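You operate a simulated robot arm through the tools that you are given. There is no shell and no other tool.

You run a simulated robot arm. Do the job below in one go: nothing can be reset, and whatever is moved stays where it is left.

## Task
Lower the cradle, roll the cart to the white line and brake it.
Fine: the cradle comes down before the cart rolls; the coil stays in the cradle.

The check looks at the end state, three seconds after you hand in, the way a careful person would. Anything else that was tipped, shoved, dropped, spilled or broken makes it a failure.

## Robot
A 7-joint arm with a two-finger parallel gripper, fixed in place. Base frame: the origin is on the floor under the middle of its stand, x ahead of it, y to its left, z up. Readings come in mm, degrees, newtons and seconds.
It reaches about 1372 mm from its shoulder. Its first joint turns from -149.0 to 149.0 degrees. Payload 3.43 kg.
The tool frame sits at the grasp point between the pads (the TCP): z along the fingers, y along the line on which they close. The tips reach 30 mm beyond it. Largest opening 94 mm; finger width 28, thickness 10; the body of the gripper, 50 by 96 mm, starts 55 mm behind the TCP.
Orientation is told as [roll, pitch, yaw] about the base's x, y, z axes, in that order, counted from this pose: with the fingers straight down and closing along the base's y, the tool's x points along the base's -x, its y along +y and its z along -z.

## Interface
- The arm moves only by the tool play_rows. Its arguments are lists of equal length, an entry for each row: "claw": the gripper command, from -1 (shut) to 1 (fully open), values between in proportion; "linear": the shift along the base's x, y, z in mm, a list of three; "dr": the turn, a rotation vector about the base's x, y, z in degrees, a list of three. In form: {"claw": [claw, ...], "linear": [[dx, dy, dz], ...], "dr": [[ax, ay, az], ...]}. A call has 1 to 20 rows; each row shifts and turns the commanded pose from where the row before left it. A row lasts 0.2 s, in which the tool goes at most 50 mm and 8.6 degrees; a call with a longer step from one row to the next is refused whole, and so is a gripper value outside its range. Where a pose cannot be reached the arm comes as near as it can. A force on the tool above 90 N (or 10 N above the force at the start of the call, whichever is more), or a blocked arm, ends the call early, and 0.2 s more pass. The fingers move at their own pace (about 45 mm/s each) and stop on an object; they squeeze with about 39 N. The grip force told is the motor's: it shows also when the fingers shut on nothing. Time passes only in rows, and 0.2 s behind the last, so rows that do not move let the fingers close. It gives the time, the measured TCP pose, the force on the tool (base axes), the opening and the grip force at its end, in the units of the frame above (readings bear some noise), with the torque about the TCP (base axes, N m) and any sound that the robot's microphone picked up, and new pictures: "show" is both (left out), scene, wrist or none.
- Cameras (640 x 400 px; columns grow to the right, rows downward): "scene" is fixed at [73.6, 499.7, 1433.6]; the picture's right is [-0.30, -0.95, 0.00], its down [-0.63, 0.20, -0.75] and it looks along [0.72, -0.23, -0.66] (base axes); focal length 253 px, centre (320, 200). "wrist" rides on the gripper at [76, 14, -102] in the tool frame; the picture's right is [-0.18, 0.98, 0.00], its down [-0.75, -0.14, -0.64] and it looks along [-0.63, -0.12, 0.77] (tool axes); focal length 243 px, centre (320, 200). There is no depth. A picture from a camera that has moved, and an enlarged one, comes with that camera's place and axes in the base frame and with its lens. The place of the scene camera against the robot may be out by one fixed shift of up to 25 mm in any direction.
- close_up(camera, box): a new picture of the part [left, top, right, bottom] of that camera's present view, enlarged. It takes no simulated time.
- finish_job(): hands the job in; it is judged then, once.

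Nothing tells you positions but the pictures and the camera data. Unless the task says otherwise, let go and move clear before handing in.

The tools are called by a JSON object that holds its "fn" and its "kwargs". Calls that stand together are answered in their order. play_rows: Moves the arm, as the interface text tells. Its arguments: {"type":"object","properties":{"claw":{"type":"array"},"linear":{"type":"array"},"dr":{"type":"array"},"show":{"type":"string","enum":["both","scene","wrist","none"]}},"required":["claw","linear","dr"]} The other tools are called the same way: close_up (camera, box) takes an enlarged picture of a part of a camera's view; finish_job () hands the job in.

At the start:

```text
clock: 0.0
eef_pos: [920.2, 356.7, 1189.8]
ee_rot: [0.0, 0.0, 0.0]
contact_force: [0.1, 0.7, -0.6]
moment: [-0.02, 0.05, -0.01]
grip_width: 94.1
gripper_force: 0.1
```

scene: 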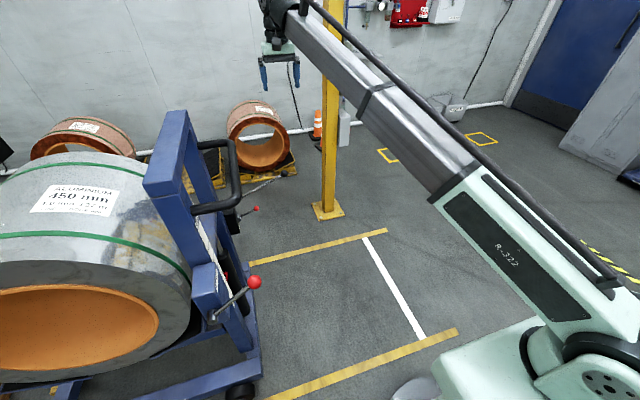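
wrist: 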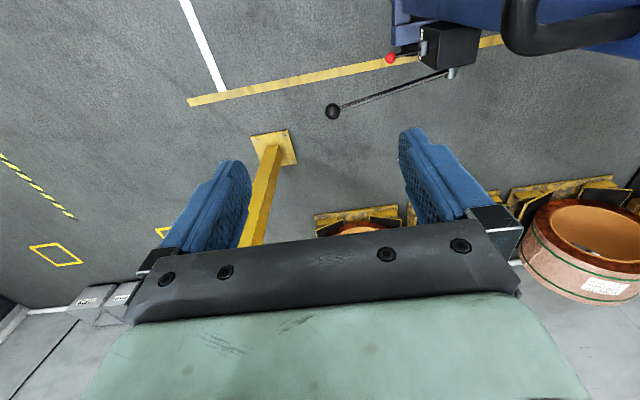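

I see a blue coil cart on the left with an aluminium coil, a push handle, a red-knobbed lever, and a small block with another lever and a rod with a black knob; the white line is on the floor to its right. I'll take enlarged pictures before moving.

{"fn": "close_up", "kwargs": {"camera": "scene", "box": [130, 100, 290, 200]}}

{"fn": "close_up", "kwargs": {"camera": "scene", "box": [130, 200, 290, 300]}}

{"fn": "close_up", "kwargs": {"camera": "wrist", "box": [300, 0, 640, 212]}}

{"fn": "close_up", "kwargs": {"camera": "scene", "box": [0, 100, 480, 400]}}

```text
4.00 times, centred on (210, 150) of scene
camera zoom: at [73.6, 499.7, 1433.6], right [-0.3, -0.95, 0.0], down [-0.63, 0.2, -0.75], along [0.72, -0.23, -0.66], focal length 1011 px, centre (760, 400)
```

zoom: 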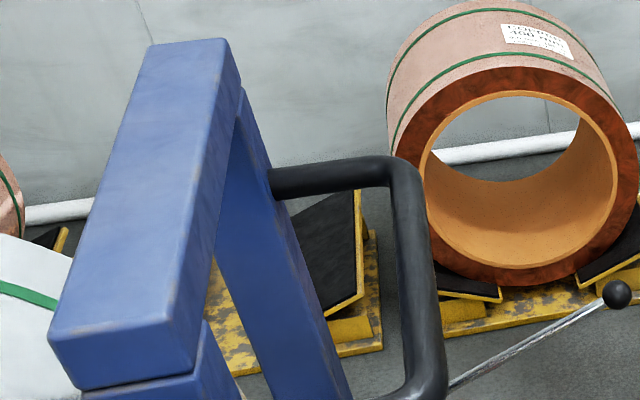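

```text
4.00 times, centred on (210, 250) of scene
camera zoom: at [73.6, 499.7, 1433.6], right [-0.3, -0.95, 0.0], down [-0.63, 0.2, -0.75], along [0.72, -0.23, -0.66], focal length 1011 px, centre (760, 0)
```

zoom: 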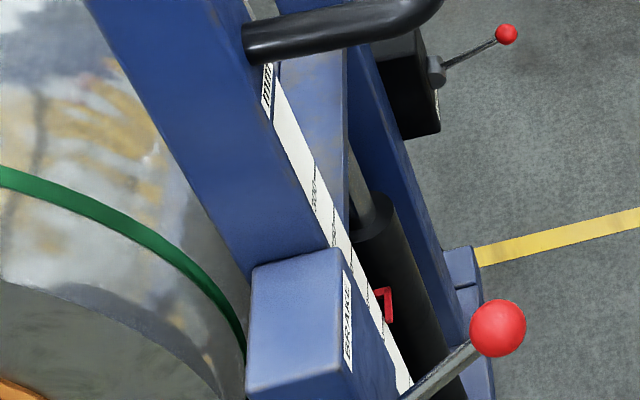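

```text
1.88 times, centred on (470, 106) of wrist
camera zoom: at [845.1, 371.1, 1293.0], right [0.18, 0.98, 0.0], down [0.75, -0.14, 0.64], along [0.63, -0.12, -0.77], focal length 457 px, centre (38, 377)
```

zoom: 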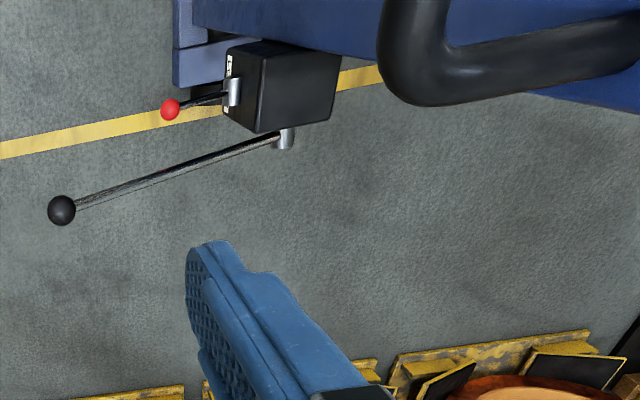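

```text
1.33 times, centred on (240, 250) of scene
camera zoom: at [73.6, 499.7, 1433.6], right [-0.3, -0.95, 0.0], down [-0.63, 0.2, -0.75], along [0.72, -0.23, -0.66], focal length 337 px, centre (427, 133)
```

zoom: 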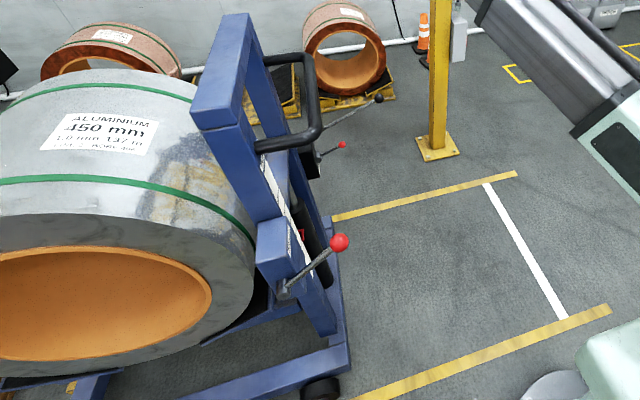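

The cart rolls along -y, with the white line at about y=-186. I place the push bar near y=551, z=1002, the small release lever near [990,518,615], the pump handle's knob near [1040,361,755] and the brake lever on the near post. Next I back off and turn the wrist camera to look at the cart's front.

{"fn": "play_rows", "kwargs": {"claw": [1, 1, 1, 1, 1, 1, 1, 1, 1, 1, 1, 1, 1, 1, 1, 1, 1], "linear": [[-10.9, -32.5, -10], [-10.9, -32.5, -10], [-10.9, -32.5, -10], [-10.9, -32.5, -10], [-10.9, -32.5, -10], [-10.9, -32.5, -10], [-10.9, -32.5, -10], [-10.9, -32.5, -10], [-10.9, -32.5, -10], [-10.9, -32.5, -10], [-10.9, -32.5, -10], [0, 0, -20], [0, 0, -20], [0, 0, -20], [0, 0, -20], [0, 0, -20], [0, 0, 0]], "dr": [[0, 0, 8.18], [0, 0, 8.18], [0, 0, 8.18], [0, 0, 8.18], [0, 0, 8.18], [0, 0, 8.18], [0, 0, 8.18], [0, 0, 8.18], [0, 0, 8.18], [0, 0, 8.18], [0, 0, 8.18], [8, 0, 0], [8, 0, 0], [8, 0, 0], [8, 0, 0], [8, 0, 0], [0, 0, 0]], "show": "both"}}

```text
clock: 3.6
eef_pos: [800.9, -0.5, 981.8]
ee_rot: [0.0, -40.1, 90.1]
contact_force: [-0.3, 0.0, -0.5]
moment: [-0.01, 0.0, -0.02]
grip_width: 94.1
gripper_force: 0.1
camera wrist: at [787.6, -124.3, 1011.5], right [-0.98, 0.14, 0.12], down [0.14, 0.16, 0.98], along [0.12, 0.98, -0.18], focal length 243 px, centre (320, 200)
```

scene: 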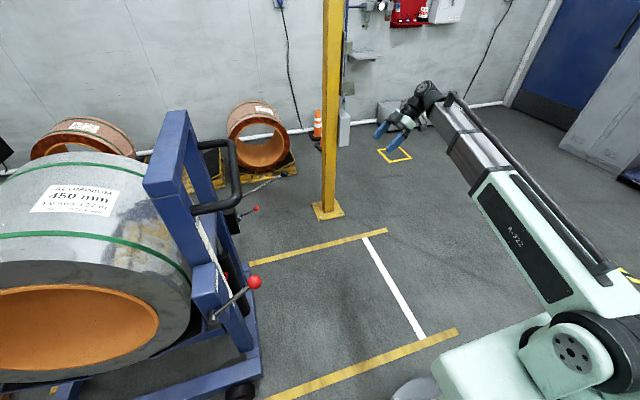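
wrist: 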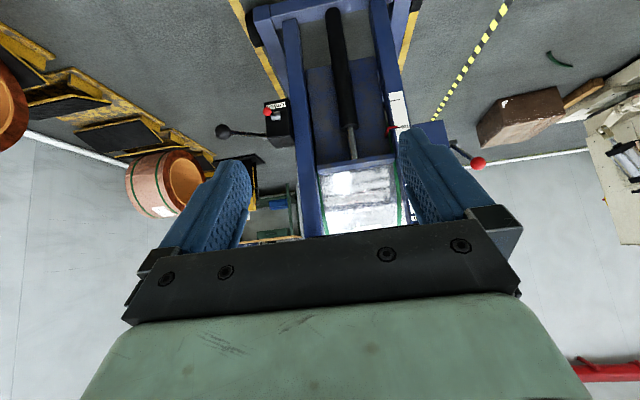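

The upside-down wrist view now shows the whole cart front: pump block on the left post, scale and brake lever on the right post. I enlarge it.

{"fn": "close_up", "kwargs": {"camera": "wrist", "box": [200, 70, 320, 145]}}

{"fn": "close_up", "kwargs": {"camera": "wrist", "box": [370, 80, 500, 180]}}

{"fn": "close_up", "kwargs": {"camera": "wrist", "box": [220, 0, 460, 150]}}

```text
5.33 times, centred on (260, 108) of wrist
camera zoom: at [787.6, -124.3, 1011.5], right [-0.98, 0.14, 0.12], down [0.14, 0.16, 0.98], along [0.12, 0.98, -0.18], focal length 1294 px, centre (640, 693)
```

zoom: 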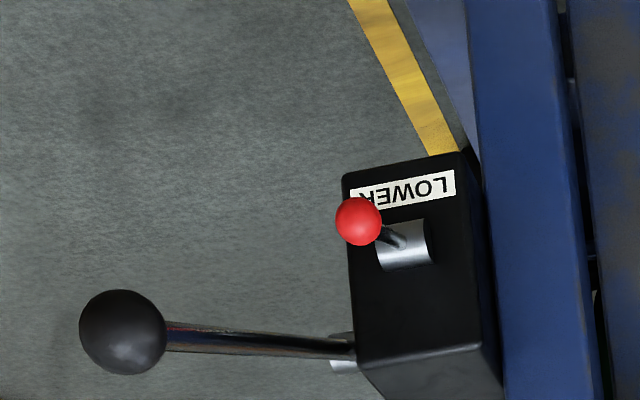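

```text
4.00 times, centred on (435, 130) of wrist
camera zoom: at [787.6, -124.3, 1011.5], right [-0.98, 0.14, 0.12], down [0.14, 0.16, 0.98], along [0.12, 0.98, -0.18], focal length 970 px, centre (-140, 480)
```

zoom: 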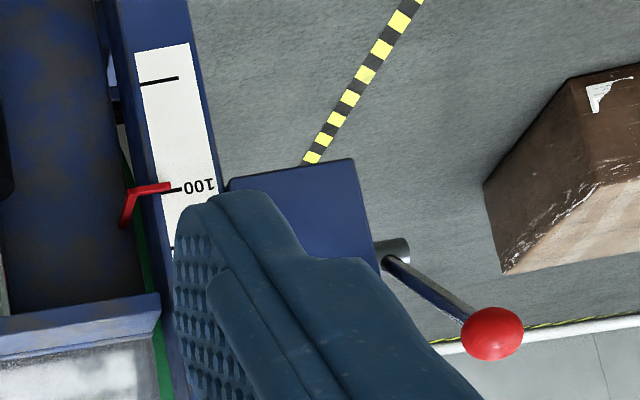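

```text
2.67 times, centred on (340, 75) of wrist
camera zoom: at [787.6, -124.3, 1011.5], right [-0.98, 0.14, 0.12], down [0.14, 0.16, 0.98], along [0.12, 0.98, -0.18], focal length 647 px, centre (267, 533)
```

zoom: 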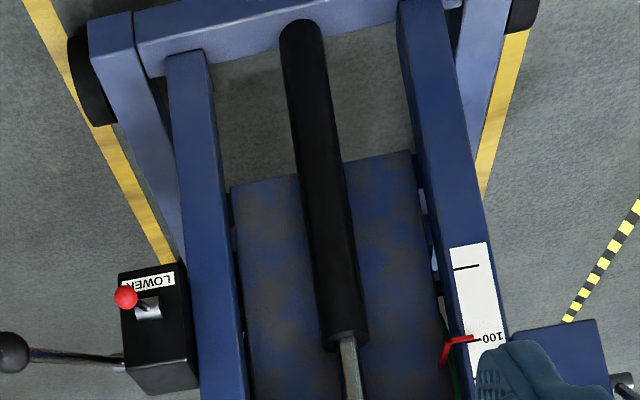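

The scale pointer stands at 100, and the release lever is marked LOWER below it. I estimate the release ball at [992,519,605] and the brake ball at about [441,551,851], with its pivot near [437,678,739]. I move the camera to read the brake label and the scale.

{"fn": "play_rows", "kwargs": {"claw": [1, 1, 1, 1, 1, 1, 1, 1, 1], "linear": [[-30, 31, 2], [-30, 31, 2], [-30, 31, 2], [-30, 31, 2], [-30, 31, 2], [-30, 31, 2], [-30, 31, 2], [-30, 31, 2], [0, 0, 0]], "dr": [[0, 0, 0], [0, 0, 0], [0, 0, 0], [0, 0, 0], [0, 0, 0], [0, 0, 0], [0, 0, 0], [0, 0, 0], [0, 0, 0]], "show": "both"}}

```text
clock: 5.6
eef_pos: [561.9, 247.0, 997.7]
ee_rot: [0.0, -40.0, 89.9]
contact_force: [0.1, 0.4, 0.6]
moment: [-0.02, 0.01, 0.04]
grip_width: 93.9
gripper_force: 0.1
camera wrist: at [547.3, 123.2, 1027.3], right [-0.98, 0.14, 0.12], down [0.14, 0.16, 0.98], along [0.12, 0.98, -0.18], focal length 243 px, centre (320, 200)
```

scene: 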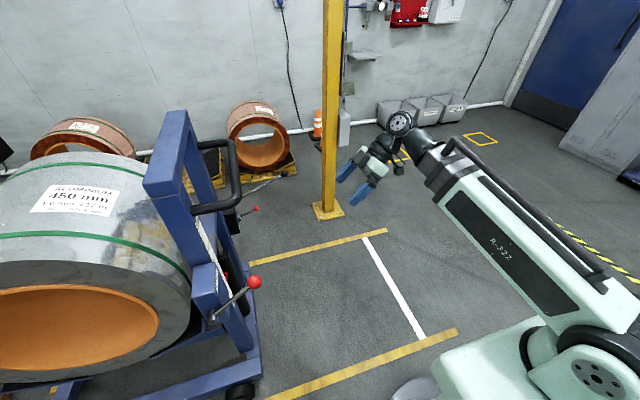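
wrist: 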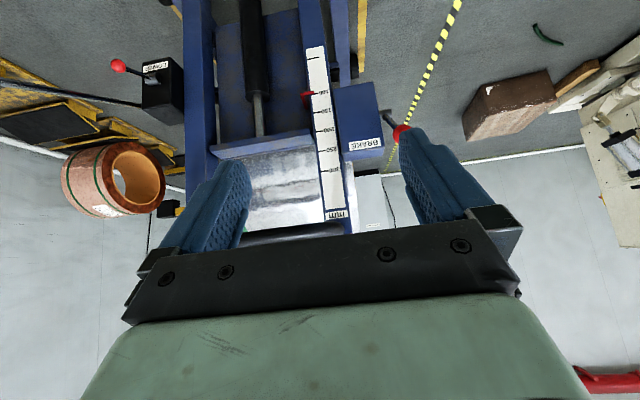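

{"fn": "close_up", "kwargs": {"camera": "wrist", "box": [290, 60, 450, 160]}}

{"fn": "close_up", "kwargs": {"camera": "wrist", "box": [280, 40, 360, 90]}}

{"fn": "close_up", "kwargs": {"camera": "wrist", "box": [90, 40, 218, 120]}}

{"fn": "close_up", "kwargs": {"camera": "scene", "box": [180, 240, 340, 400]}}

```text
4.00 times, centred on (370, 110) of wrist
camera zoom: at [547.3, 123.2, 1027.3], right [-0.98, 0.14, 0.12], down [0.14, 0.16, 0.98], along [0.12, 0.98, -0.18], focal length 970 px, centre (120, 560)
```

zoom: 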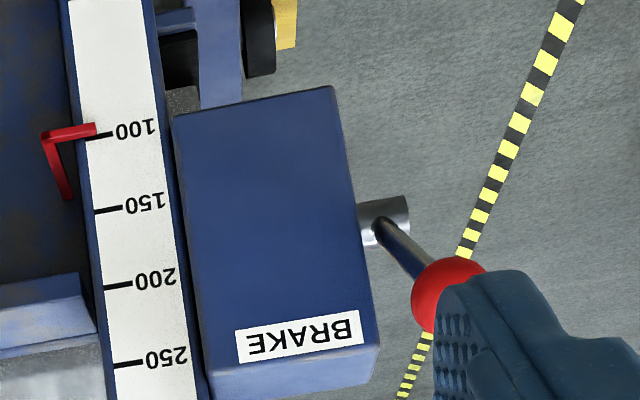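

```text
8.00 times, centred on (320, 65) of wrist
camera zoom: at [547.3, 123.2, 1027.3], right [-0.98, 0.14, 0.12], down [0.14, 0.16, 0.98], along [0.12, 0.98, -0.18], focal length 1941 px, centre (320, 1280)
```

zoom: 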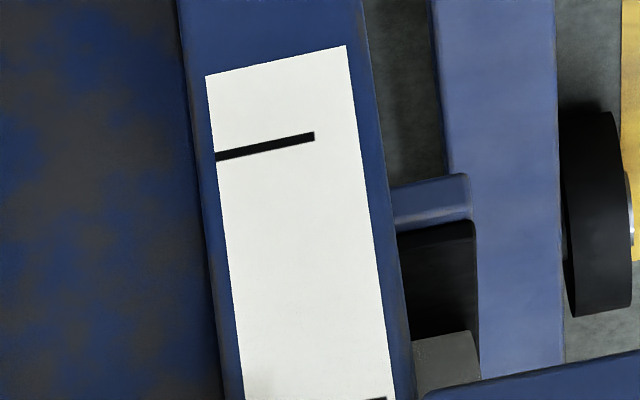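

```text
5.00 times, centred on (154, 80) of wrist
camera zoom: at [547.3, 123.2, 1027.3], right [-0.98, 0.14, 0.12], down [0.14, 0.16, 0.98], along [0.12, 0.98, -0.18], focal length 1213 px, centre (1150, 800)
```

zoom: 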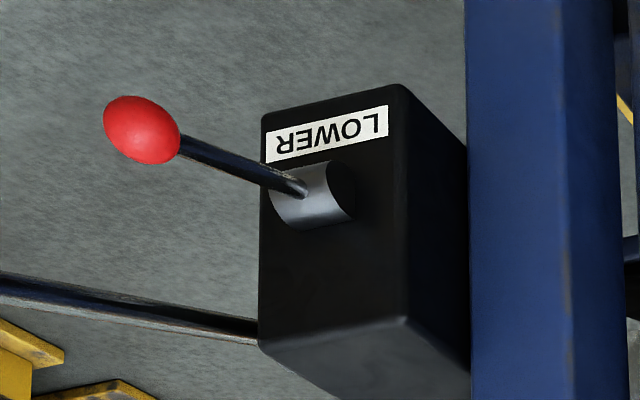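

```text
2.50 times, centred on (260, 320) of scene
camera zoom: at [73.6, 499.7, 1433.6], right [-0.3, -0.95, 0.0], down [-0.63, 0.2, -0.75], along [0.72, -0.23, -0.66], focal length 632 px, centre (470, -100)
```

zoom: 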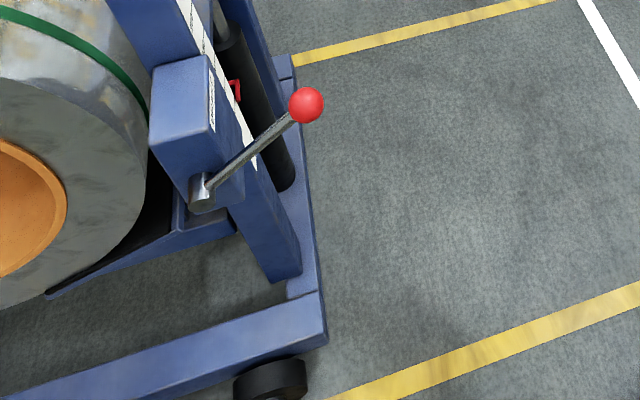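

The scale reads 100 mm now, with an unlabelled tick at the bottom that I take for 0, and the brake lever is tilted up about 40°. I'll shut the fingers, point them level toward +y and come in above the LOWER lever's ball.

{"fn": "play_rows", "kwargs": {"claw": [-1, -1, -1, -1, -1, -1, -1, -1, -1, -1, -1, -1, -1, -1, -1, -1, -1, -1], "linear": [[35.5, -4, -16.5], [35.5, -4, -16.5], [35.5, -4, -16.5], [35.5, -4, -16.5], [35.5, -4, -16.5], [35.5, -4, -16.5], [35.5, -4, -16.5], [35.5, -4, -16.5], [35.5, -4, -16.5], [35.5, -4, -16.5], [35.5, -4, -16.5], [35.5, -4, -16.5], [0, 0, -31], [0, 0, -31], [0, 0, -31], [0, 0, -31], [0, 0, -26], [0, 0, 0]], "dr": [[8.33, 0, 0], [8.33, 0, 0], [8.33, 0, 0], [8.33, 0, 0], [8.33, 0, 0], [8.33, 0, 0], [0, 0, 0], [0, 0, 0], [0, 0, 0], [0, 0, 0], [0, 0, 0], [0, 0, 0], [0, 0, 0], [0, 0, 0], [0, 0, 0], [0, 0, 0], [0, 0, 0], [0, 0, 0]], "show": "both"}}

```text
clock: 9.4
eef_pos: [987.0, 199.7, 644.8]
ee_rot: [25.7, -89.9, 64.2]
contact_force: [-0.5, -1.0, 0.2]
moment: [0.02, 0.0, 0.02]
grip_width: 0.1
gripper_force: 32.9
camera wrist: at [973.2, 98.5, 570.3], right [-0.98, 0.0, 0.18], down [0.14, -0.64, 0.75], along [0.12, 0.77, 0.63], focal length 243 px, centre (320, 200)
```

scene: 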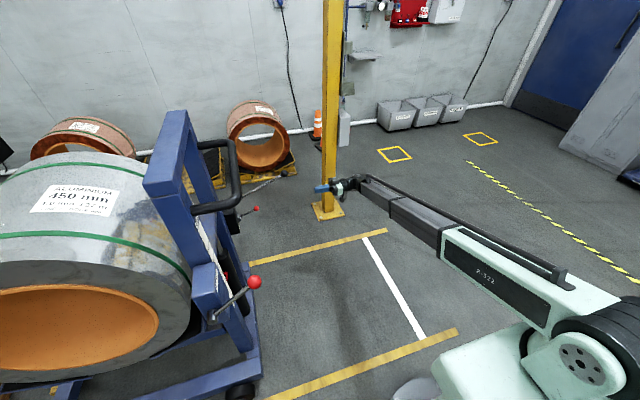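
wrist: 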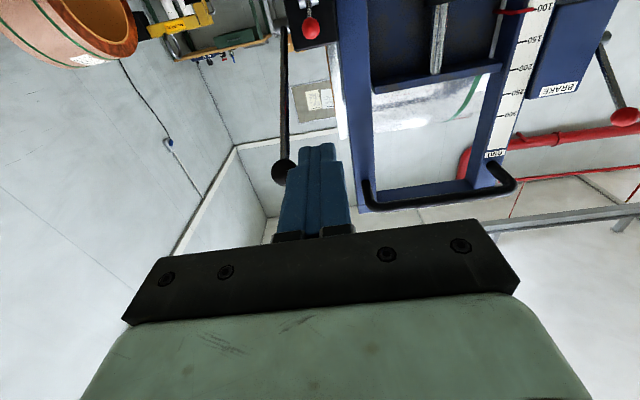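

The fingers are shut and level, and the ball shows at about [992,519,603], below and ahead of them. I advance in +y until the tips are over the ball, staying below the pump handle.

{"fn": "play_rows", "kwargs": {"claw": [-1, -1, -1, -1, -1, -1, -1, -1, -1, -1, -1], "linear": [[0.5, 30.2, 0], [0.5, 30.2, 0], [0.5, 30.2, 0], [0.5, 30.2, 0], [0.5, 30.2, 0], [0.5, 30.2, 0], [0.5, 30.2, 0], [0.5, 30.2, 0], [0.5, 30.2, 0], [0.5, 30.2, 0], [0, 0, 0]], "dr": [[0, 0, 0], [0, 0, 0], [0, 0, 0], [0, 0, 0], [0, 0, 0], [0, 0, 0], [0, 0, 0], [0, 0, 0], [0, 0, 0], [0, 0, 0], [0, 0, 0]], "show": "both"}}

```text
clock: 11.8
eef_pos: [994.9, 501.3, 649.2]
ee_rot: [67.6, -90.0, 22.3]
contact_force: [-0.3, 0.1, 0.4]
moment: [-0.01, -0.05, -0.02]
grip_width: 0.2
gripper_force: 33.3
camera wrist: at [980.1, 398.3, 572.7], right [-0.98, 0.0, 0.18], down [0.14, -0.64, 0.75], along [0.12, 0.77, 0.63], focal length 243 px, centre (320, 200)
```

scene: 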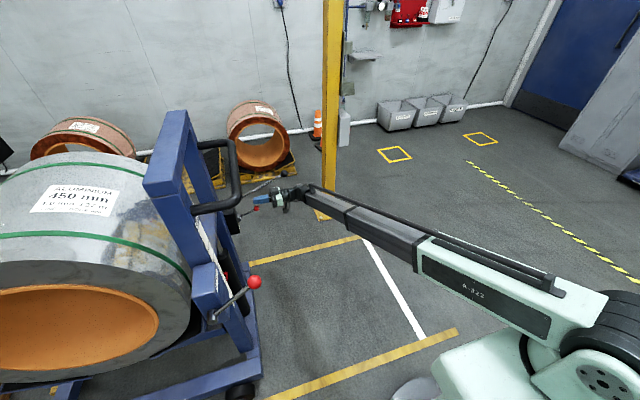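
wrist: 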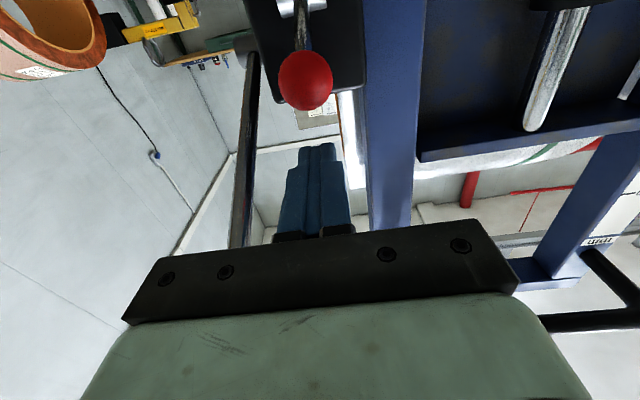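

The fingertips sit about 20 mm above the ball. I lower slowly in small steps onto it and watch force and pointer.

{"fn": "play_rows", "kwargs": {"claw": [-1, -1, -1, -1, -1, -1, -1, -1, -1], "linear": [[-0.5, 0, -4], [-0.5, 0, -4], [-0.5, 0, -4], [-0.5, 0, -4], [0, 0, -4], [0, 0, -4], [0, 0, -3], [0, 0, -3], [0, 0, 0]], "dr": [[0, 0, 0], [0, 0, 0], [0, 0, 0], [0, 0, 0], [0, 0, 0], [0, 0, 0], [0, 0, 0], [0, 0, 0], [0, 0, 0]], "show": "both"}}

```text
clock: 13.8
eef_pos: [989.2, 502.2, 619.2]
ee_rot: [11.3, -89.9, 78.8]
contact_force: [0.3, -0.1, 2.2]
moment: [0.01, 0.0, 0.01]
grip_width: 0.2
gripper_force: 33.2
camera wrist: at [975.3, 399.5, 542.7], right [-0.98, 0.0, 0.18], down [0.14, -0.64, 0.75], along [0.12, 0.77, 0.63], focal length 243 px, centre (320, 200)
```

scene: 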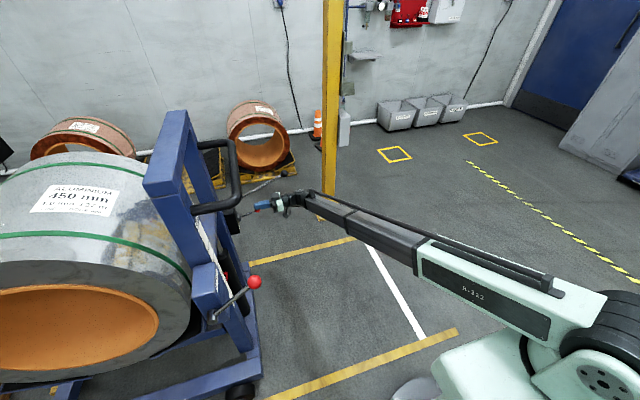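
wrist: 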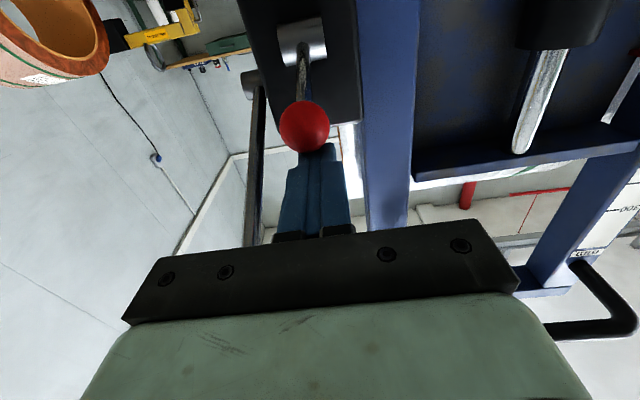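

A first light contact of about 2 N shows at z=619. I keep pressing in small steps.

{"fn": "play_rows", "kwargs": {"claw": [-1, -1, -1, -1, -1, -1], "linear": [[0, 0, -3], [0, 0, -3], [0, 0, -3], [0, 0, -3], [0, 0, 0], [0, 0, 0]], "dr": [[0, 0, 0], [0, 0, 0], [0, 0, 0], [0, 0, 0], [0, 0, 0], [0, 0, 0]], "show": "both"}}

{"fn": "close_up", "kwargs": {"camera": "scene", "box": [180, 180, 308, 260]}}

```text
clock: 15.2
eef_pos: [989.7, 500.3, 607.2]
ee_rot: [55.2, -89.9, 34.9]
contact_force: [-1.0, -0.7, 1.9]
moment: [0.02, -0.03, 0.07]
grip_width: 0.0
gripper_force: 32.7
camera wrist: at [975.6, 397.6, 530.8], right [-0.98, 0.0, 0.18], down [0.14, -0.64, 0.75], along [0.12, 0.77, 0.63], focal length 243 px, centre (320, 200)
```

scene: 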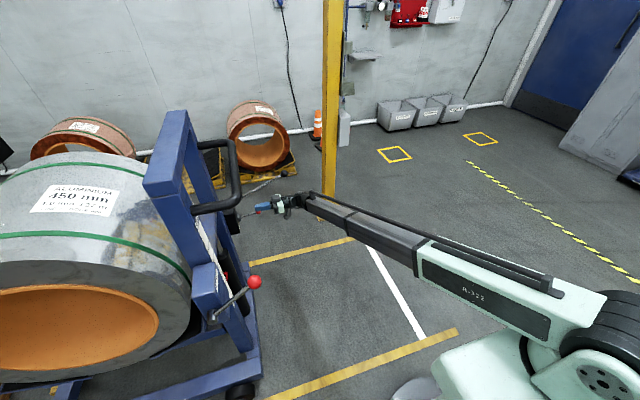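
wrist: 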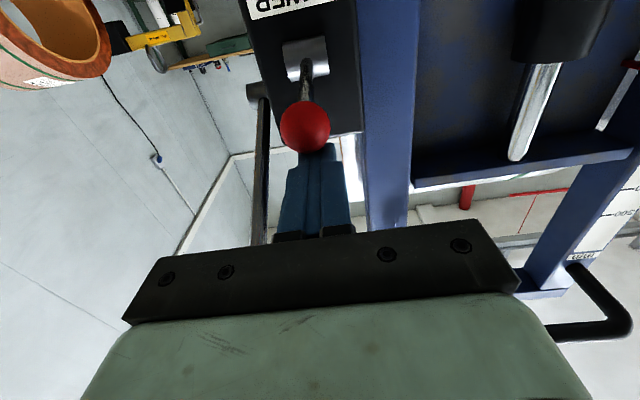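

```text
5.00 times, centred on (244, 220) of scene
camera zoom: at [73.6, 499.7, 1433.6], right [-0.3, -0.95, 0.0], down [-0.63, 0.2, -0.75], along [0.72, -0.23, -0.66], focal length 1264 px, centre (700, 100)
```

zoom: 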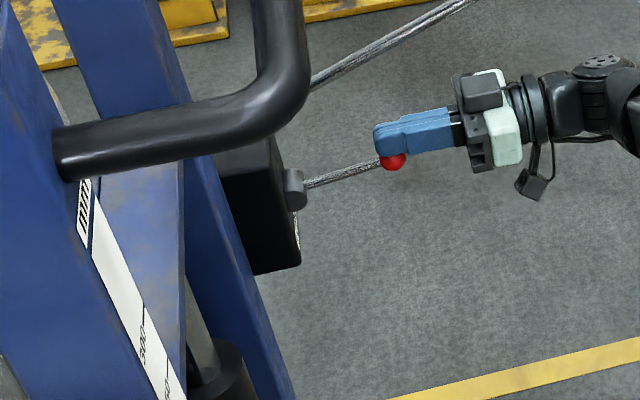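

The lever follows with light force. I press further and check the scale pointer.

{"fn": "play_rows", "kwargs": {"claw": [-1, -1, -1, -1, -1, -1], "linear": [[0, 0, -3], [0, 0, -3], [0, 0, -3], [0, 0, -3], [0, 0, 0], [0, 0, 0]], "dr": [[0, 0, 0], [0, 0, 0], [0, 0, 0], [0, 0, 0], [0, 0, 0], [0, 0, 0]], "show": "both"}}

{"fn": "close_up", "kwargs": {"camera": "scene", "box": [170, 230, 298, 310]}}

```text
clock: 16.6
eef_pos: [989.8, 500.2, 592.8]
ee_rot: [49.5, -90.0, 40.7]
contact_force: [0.9, -1.3, 3.7]
moment: [0.07, -0.04, -0.03]
grip_width: 0.1
gripper_force: 33.2
camera wrist: at [976.0, 397.8, 517.4], right [-0.98, 0.0, 0.18], down [0.14, -0.64, 0.75], along [0.12, 0.77, 0.63], focal length 243 px, centre (320, 200)
```

scene: 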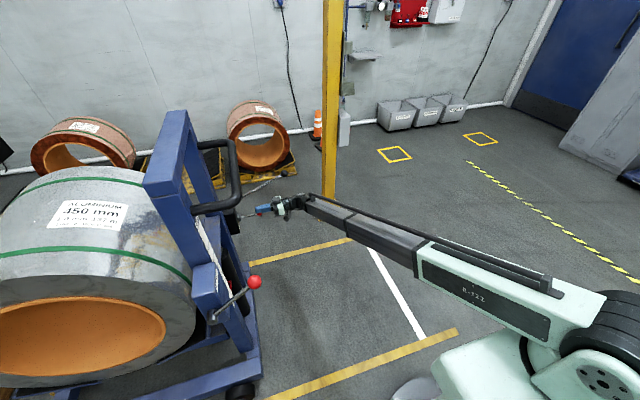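
wrist: 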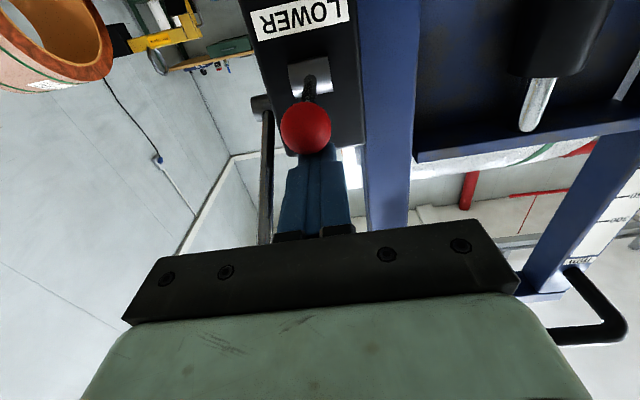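

```text
5.00 times, centred on (234, 270) of scene
camera zoom: at [73.6, 499.7, 1433.6], right [-0.3, -0.95, 0.0], down [-0.63, 0.2, -0.75], along [0.72, -0.23, -0.66], focal length 1264 px, centre (750, -150)
```

zoom: 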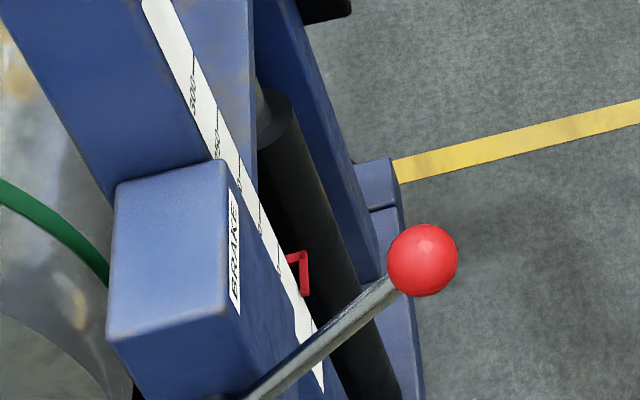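

The coil and pointer have started to move down. I hold the lever here and watch the speed.

{"fn": "play_rows", "kwargs": {"claw": [-1, -1, -1], "linear": [[0, 0, 0], [0, 0, 0], [0, 0, 0]], "dr": [[0, 0, 0], [0, 0, 0], [0, 0, 0]], "show": "both"}}

{"fn": "close_up", "kwargs": {"camera": "scene", "box": [170, 230, 298, 310]}}

```text
clock: 17.4
eef_pos: [990.8, 500.7, 593.7]
ee_rot: [55.8, -89.9, 34.3]
contact_force: [2.0, 0.4, 3.2]
moment: [0.04, -0.03, -0.03]
grip_width: 0.0
gripper_force: 32.8
camera wrist: at [976.0, 397.8, 517.4], right [-0.98, 0.0, 0.18], down [0.14, -0.64, 0.75], along [0.12, 0.77, 0.63], focal length 243 px, centre (320, 200)
```

scene: 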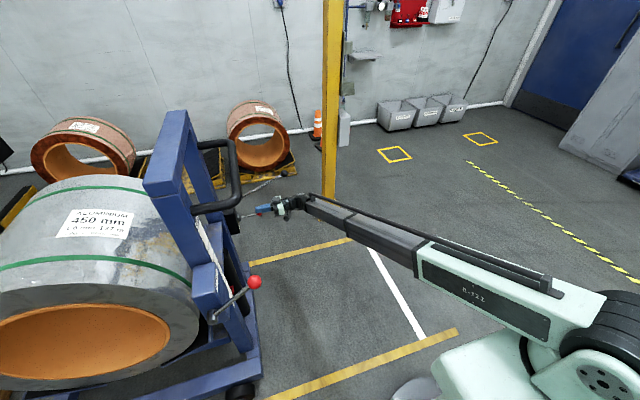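
wrist: 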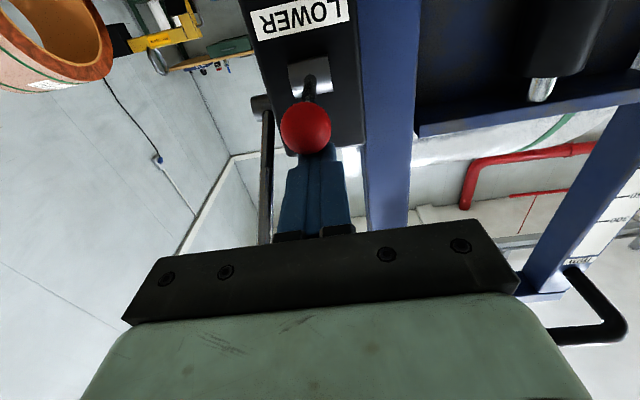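

```text
5.00 times, centred on (234, 270) of scene
camera zoom: at [73.6, 499.7, 1433.6], right [-0.3, -0.95, 0.0], down [-0.63, 0.2, -0.75], along [0.72, -0.23, -0.66], focal length 1264 px, centre (750, -150)
```

zoom: 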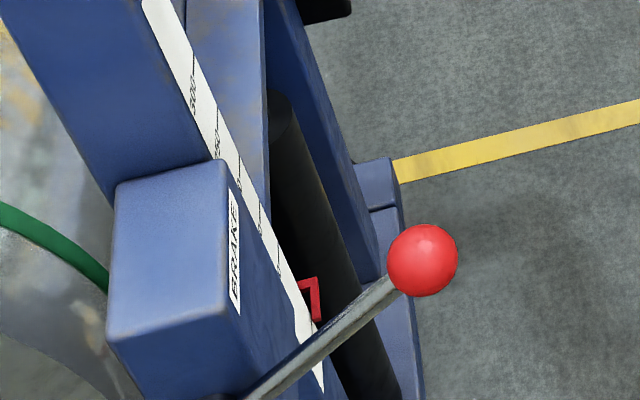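

The cradle is sinking at roughly 30 mm/s with about a third of its travel left. I ease the lever up a little so it lands softly.

{"fn": "play_rows", "kwargs": {"claw": [-1, -1, -1], "linear": [[0, 0, 6], [0, 0, 0], [0, 0, 0]], "dr": [[0, 0, 0], [0, 0, 0], [0, 0, 0]], "show": "both"}}

{"fn": "close_up", "kwargs": {"camera": "scene", "box": [170, 230, 298, 310]}}

```text
clock: 18.2
eef_pos: [991.5, 499.0, 600.1]
ee_rot: [61.2, -90.0, 28.7]
contact_force: [-1.1, 0.6, 2.9]
moment: [0.09, -0.01, 0.05]
grip_width: 0.0
gripper_force: 33.4
camera wrist: at [976.2, 397.2, 524.8], right [-0.98, 0.0, 0.18], down [0.14, -0.64, 0.75], along [0.12, 0.77, 0.63], focal length 243 px, centre (320, 200)
```

scene: 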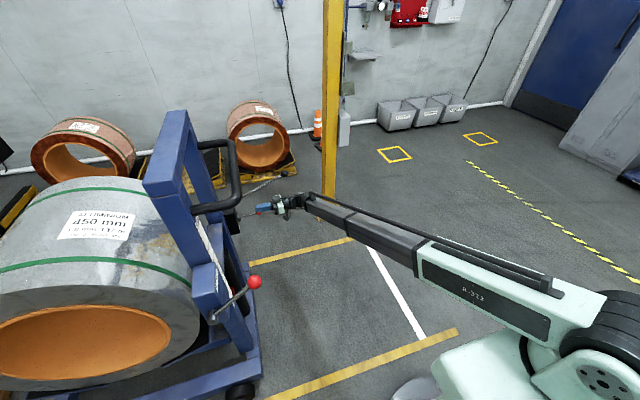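
wrist: 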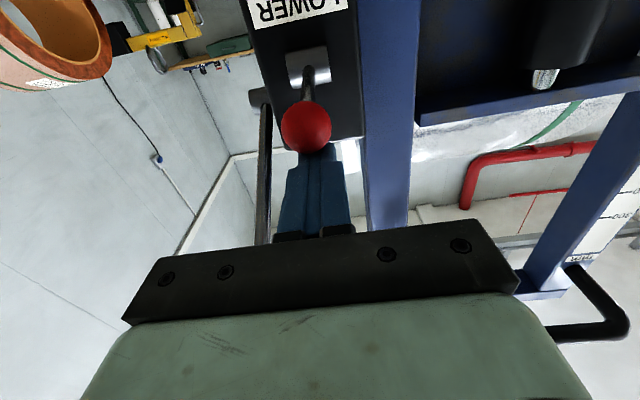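

```text
5.00 times, centred on (234, 270) of scene
camera zoom: at [73.6, 499.7, 1433.6], right [-0.3, -0.95, 0.0], down [-0.63, 0.2, -0.75], along [0.72, -0.23, -0.66], focal length 1264 px, centre (750, -150)
```

zoom: 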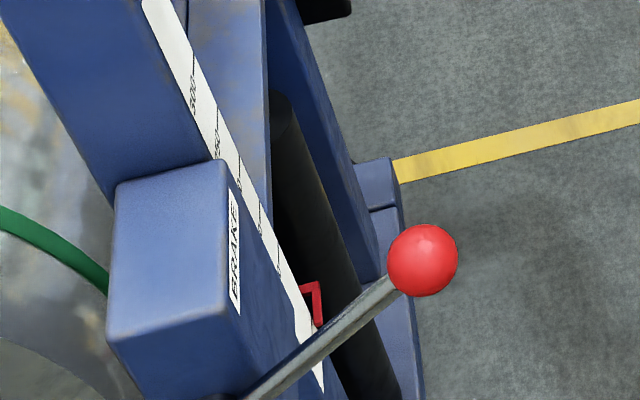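

It has slowed a lot. I hold again to see if it still creeps down.

{"fn": "play_rows", "kwargs": {"claw": [-1, -1, -1, -1, -1], "linear": [[0, 0, -2], [0, 0, 0], [0, 0, 0], [0, 0, 0], [0, 0, 0]], "dr": [[0, 0, 0], [0, 0, 0], [0, 0, 0], [0, 0, 0], [0, 0, 0]], "show": "wrist"}}

{"fn": "close_up", "kwargs": {"camera": "scene", "box": [170, 230, 298, 310]}}

```text
clock: 19.4
eef_pos: [991.0, 500.1, 598.4]
ee_rot: [52.5, -90.1, 37.5]
contact_force: [0.6, -1.2, 3.2]
moment: [0.07, 0.0, -0.03]
grip_width: 0.2
gripper_force: 33.0
camera wrist: at [976.5, 397.7, 522.0], right [-0.98, 0.0, 0.18], down [0.14, -0.64, 0.75], along [0.12, 0.77, 0.63], focal length 243 px, centre (320, 200)
```

wrist: 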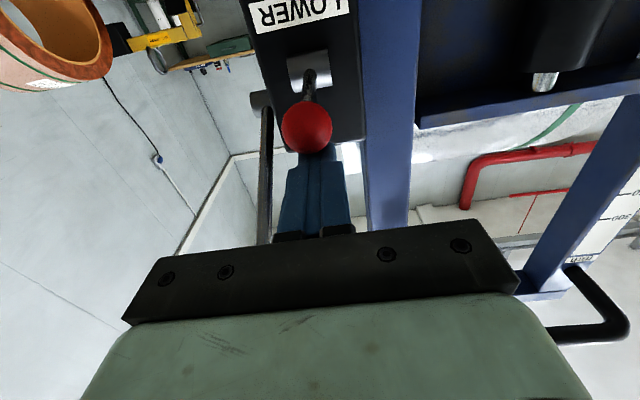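

```text
5.00 times, centred on (234, 270) of scene
camera zoom: at [73.6, 499.7, 1433.6], right [-0.3, -0.95, 0.0], down [-0.63, 0.2, -0.75], along [0.72, -0.23, -0.66], focal length 1264 px, centre (750, -150)
```

zoom: 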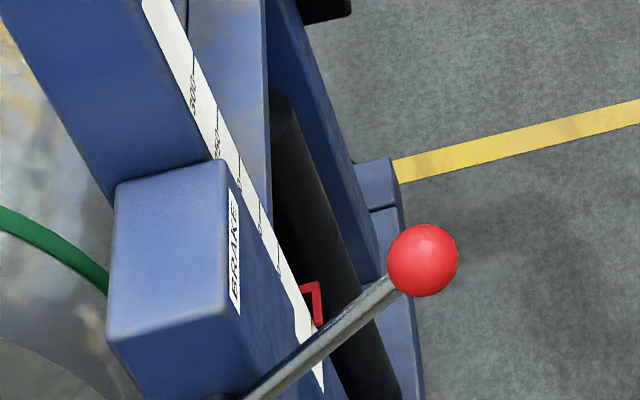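

By my projection the pointer has moved about 95–100 mm, so it may be at the bottom stop. I press the lever fully again to make sure nothing more comes down.

{"fn": "play_rows", "kwargs": {"claw": [-1, -1, -1, -1, -1, -1, -1], "linear": [[0, 0, -4], [0, 0, -4], [0, 0, -3], [0, 0, 0], [0, 0, 0], [0, 0, 0], [0, 0, 0]], "dr": [[0, 0, 0], [0, 0, 0], [0, 0, 0], [0, 0, 0], [0, 0, 0], [0, 0, 0], [0, 0, 0]], "show": "both"}}

{"fn": "close_up", "kwargs": {"camera": "scene", "box": [170, 230, 298, 310]}}

```text
clock: 21.0
eef_pos: [989.5, 501.4, 586.2]
ee_rot: [48.3, -90.0, 41.7]
contact_force: [0.9, -1.1, 4.0]
moment: [0.03, -0.06, 0.03]
grip_width: 0.3
gripper_force: 32.9
camera wrist: at [975.8, 398.9, 511.2], right [-0.98, 0.0, 0.18], down [0.14, -0.64, 0.75], along [0.12, 0.77, 0.63], focal length 243 px, centre (320, 200)
```

scene: 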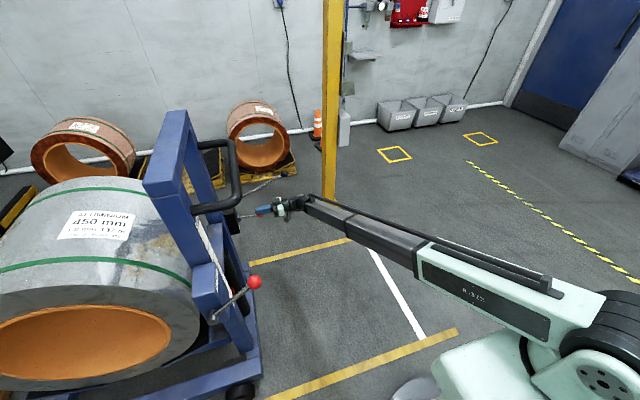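
wrist: 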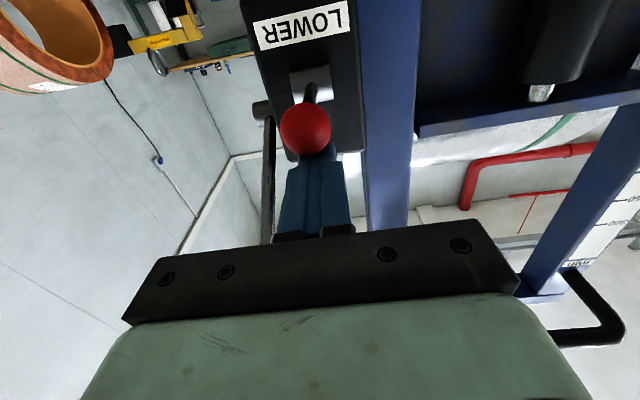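

```text
5.00 times, centred on (234, 270) of scene
camera zoom: at [73.6, 499.7, 1433.6], right [-0.3, -0.95, 0.0], down [-0.63, 0.2, -0.75], along [0.72, -0.23, -0.66], focal length 1264 px, centre (750, -150)
```

zoom: 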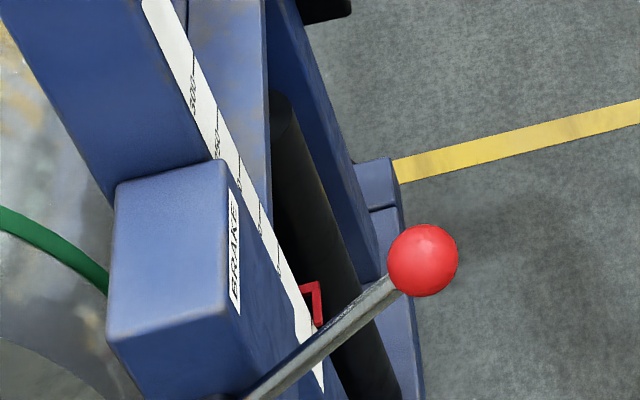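

Nothing moves further, so the cradle is on its bottom stop. I lift off the lever to see whether it springs back, then retract.

{"fn": "play_rows", "kwargs": {"claw": [-1, -1, -1, -1, -1, -1, -1, -1, -1, -1, -1, -1, -1], "linear": [[0, 0, 10], [0, 0, 10], [0, 0, 10], [0, 0, 10], [0, 0, 10], [0, 0, 6], [0, -10, 0], [0, -20, 0], [0, -40, 0], [0, -45, 0], [0, -45, 0], [0, -45, 0], [0, 0, 0]], "dr": [[0, 0, 0], [0, 0, 0], [0, 0, 0], [0, 0, 0], [0, 0, 0], [0, 0, 0], [0, 0, 0], [0, 0, 0], [0, 0, 0], [0, 0, 0], [0, 0, 0], [0, 0, 0], [0, 0, 0]], "show": "both"}}

```text
clock: 23.8
eef_pos: [988.9, 296.7, 641.4]
ee_rot: [42.0, -90.0, 48.0]
contact_force: [-0.4, -0.4, 0.8]
moment: [-0.01, 0.01, 0.02]
grip_width: 0.2
gripper_force: 33.2
camera wrist: at [974.7, 193.9, 566.0], right [-0.98, 0.0, 0.18], down [0.14, -0.64, 0.75], along [0.12, 0.77, 0.63], focal length 243 px, centre (320, 200)
```

scene: 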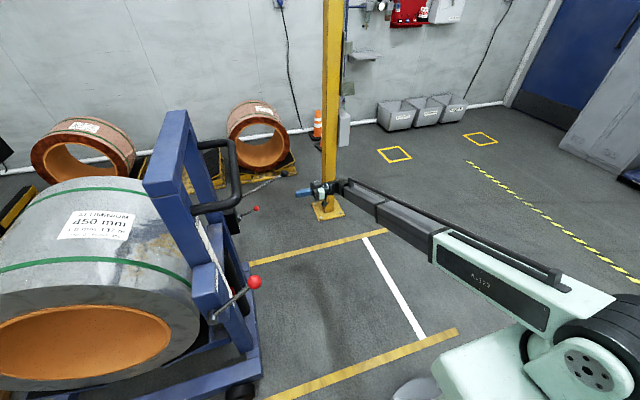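
wrist: 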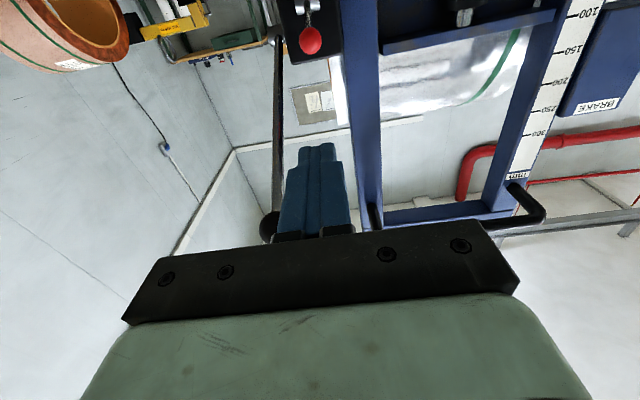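

The release lever sprang back up. I go back to the viewing pose to check the scale pointer and study the brake.

{"fn": "play_rows", "kwargs": {"claw": [1, 1, 1, 1, 1, 1, 1, 1, 1, 1, 1, 1, 1, 1, 1], "linear": [[0, -30, 0], [0, -30, 0], [-20, -10, 25], [-35, 0, 30], [-35, 0, 30], [-35, 0, 30], [-35, 0, 30], [-35, 0, 30], [-35, 0, 30], [-35, 0, 20], [-35, 0, 10], [-35, 0, 0], [-35, 0, 0], [-35, 0, 0], [0, 0, 0]], "dr": [[0, 0, 0], [0, 0, 0], [-8, 0, 0], [-8, 0, 0], [-8, 0, 0], [-8, 0, 0], [-8, 0, 0], [-8, 0, 0], [-2, 0, 0], [0, 0, 0], [0, 0, 0], [0, 0, 0], [0, 0, 0], [0, 0, 0], [0, 0, 0]], "show": "both"}}

```text
clock: 27.0
eef_pos: [584.3, 225.8, 879.2]
ee_rot: [0.0, -40.1, 90.0]
contact_force: [-0.6, 0.0, -0.4]
moment: [-0.02, 0.0, 0.01]
grip_width: 93.9
gripper_force: 0.1
camera wrist: at [570.9, 101.8, 909.6], right [-0.98, 0.14, 0.12], down [0.14, 0.16, 0.98], along [0.12, 0.98, -0.18], focal length 243 px, centre (320, 200)
```

scene: 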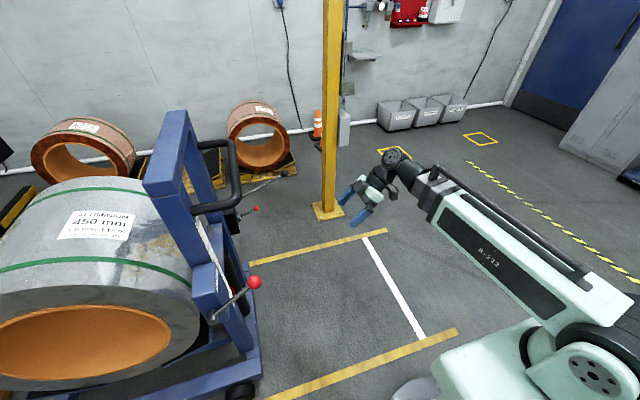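
wrist: 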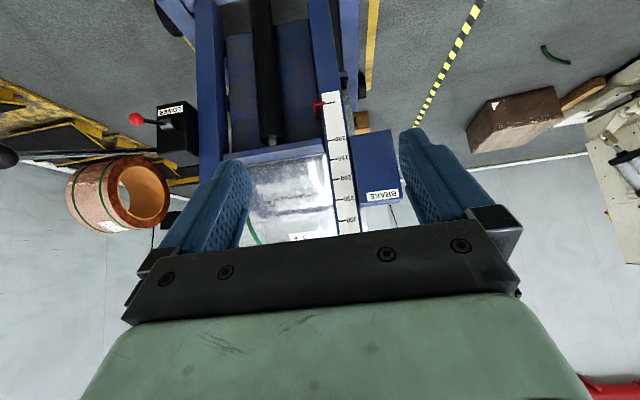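

{"fn": "close_up", "kwargs": {"camera": "wrist", "box": [290, 0, 450, 100]}}

{"fn": "close_up", "kwargs": {"camera": "wrist", "box": [300, 80, 428, 160]}}

{"fn": "close_up", "kwargs": {"camera": "scene", "box": [180, 260, 308, 340]}}

```text
4.00 times, centred on (370, 50) of wrist
camera zoom: at [570.9, 101.8, 909.6], right [-0.98, 0.14, 0.12], down [0.14, 0.16, 0.98], along [0.12, 0.98, -0.18], focal length 970 px, centre (120, 800)
```

zoom: 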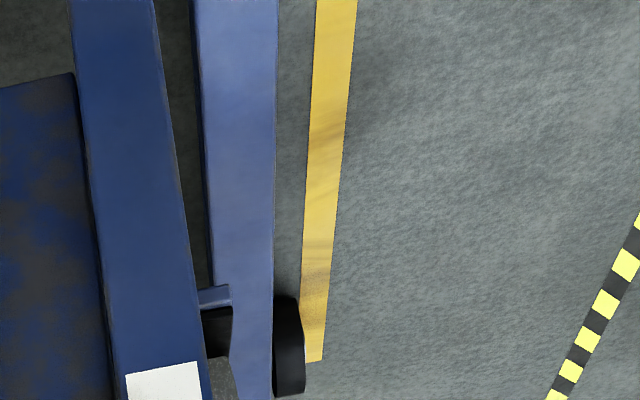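

```text
5.00 times, centred on (364, 120) of wrist
camera zoom: at [570.9, 101.8, 909.6], right [-0.98, 0.14, 0.12], down [0.14, 0.16, 0.98], along [0.12, 0.98, -0.18], focal length 1213 px, centre (100, 600)
```

zoom: 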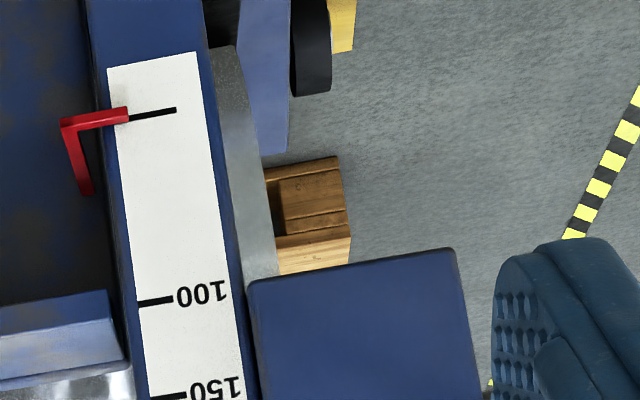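

```text
5.00 times, centred on (244, 300) of scene
camera zoom: at [73.6, 499.7, 1433.6], right [-0.3, -0.95, 0.0], down [-0.63, 0.2, -0.75], along [0.72, -0.23, -0.66], focal length 1264 px, centre (700, -300)
```

zoom: 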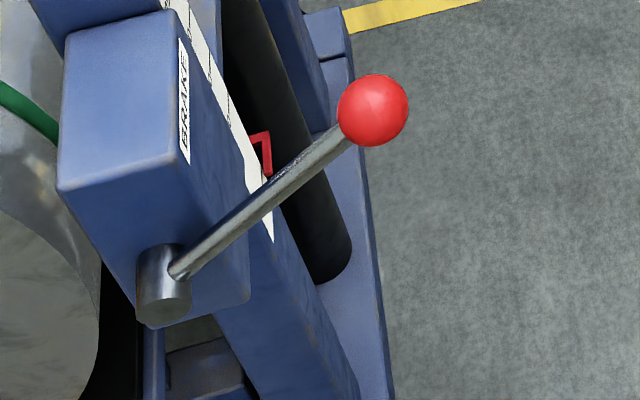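

The pointer is exactly on the bottom mark, so the cradle is fully down. Next I take hold of the push bar (x 640–914, y≈551, z≈1005): I rise, turn the gripper back so it closes across the bar, and tilt it slightly toward the cart.

{"fn": "play_rows", "kwargs": {"claw": [1, 1, 1, 1, 1, 1, 1, 1, 1, 1, 1, 1, 1, 1, 1, 1, 1, 1, 1, 1], "linear": [[0, 0, 40], [0, 0, 40], [0, 0, 40], [0, 0, 40], [0, 0, 40], [17.5, 6.7, 11], [17.5, 6.7, 11], [17.5, 6.7, 11], [17.5, 6.7, 11], [17.5, 6.7, 11], [17.5, 6.7, 11], [17.5, 6.7, 11], [17.5, 6.7, 11], [17.5, 6.7, 11], [17.5, 6.7, 11], [17.5, 6.7, 11], [0, 0, 0], [0, 0, 0], [0, 0, 0], [0, 0, 0]], "dr": [[-8, 0, 0], [-8, 0, 0], [-8, 0, 0], [-8, 0, 0], [-8, 0, 0], [0, 0, -8.18], [0, 0, -8.18], [0, 0, -8.18], [0, 0, -8.18], [0, 0, -8.18], [0, 0, -8.18], [0, 0, -8.18], [0, 0, -8.18], [0, 0, -8.18], [0, 0, -8.18], [0, 0, -8.18], [7.5, 0, 0], [7.5, 0, 0], [7.5, 0, 0], [7.5, 0, 0]], "show": "both"}}

```text
clock: 29.2
eef_pos: [670.9, 258.7, 1122.0]
ee_rot: [-0.8, -1.2, 53.7]
contact_force: [1.3, 0.0, -2.8]
moment: [0.13, 0.1, 0.12]
grip_width: 93.8
gripper_force: 0.0
out of reach, approached as far as the arm can: row 6, 8, 10
stopped in row 10: the force on the tool passed its limit at 106 N (the readings are from after the stop); the commanded pose is now the measured one
camera wrist: at [613.2, 206.0, 1223.4], right [-0.68, 0.73, -0.01], down [0.54, 0.52, 0.66], along [0.49, 0.45, -0.75], focal length 243 px, centre (320, 200)
```

scene: 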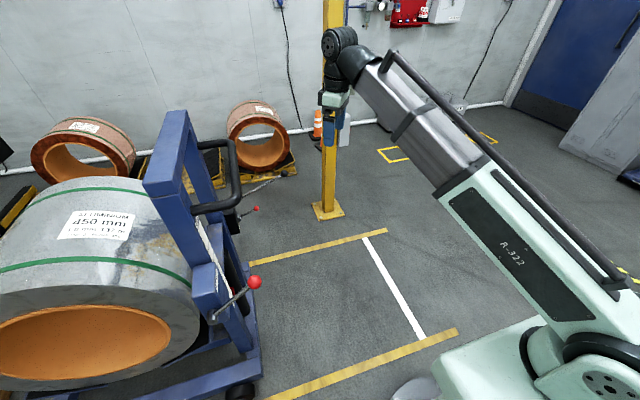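
wrist: 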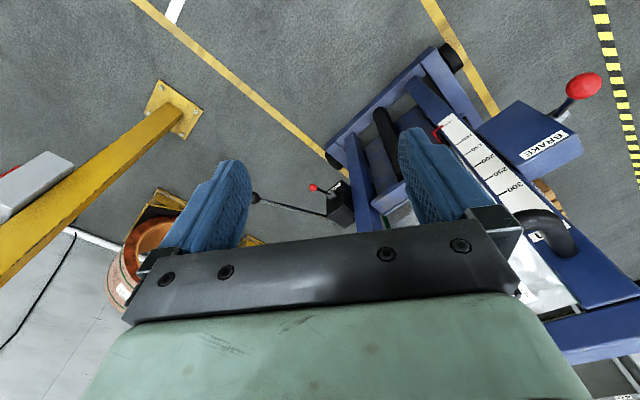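

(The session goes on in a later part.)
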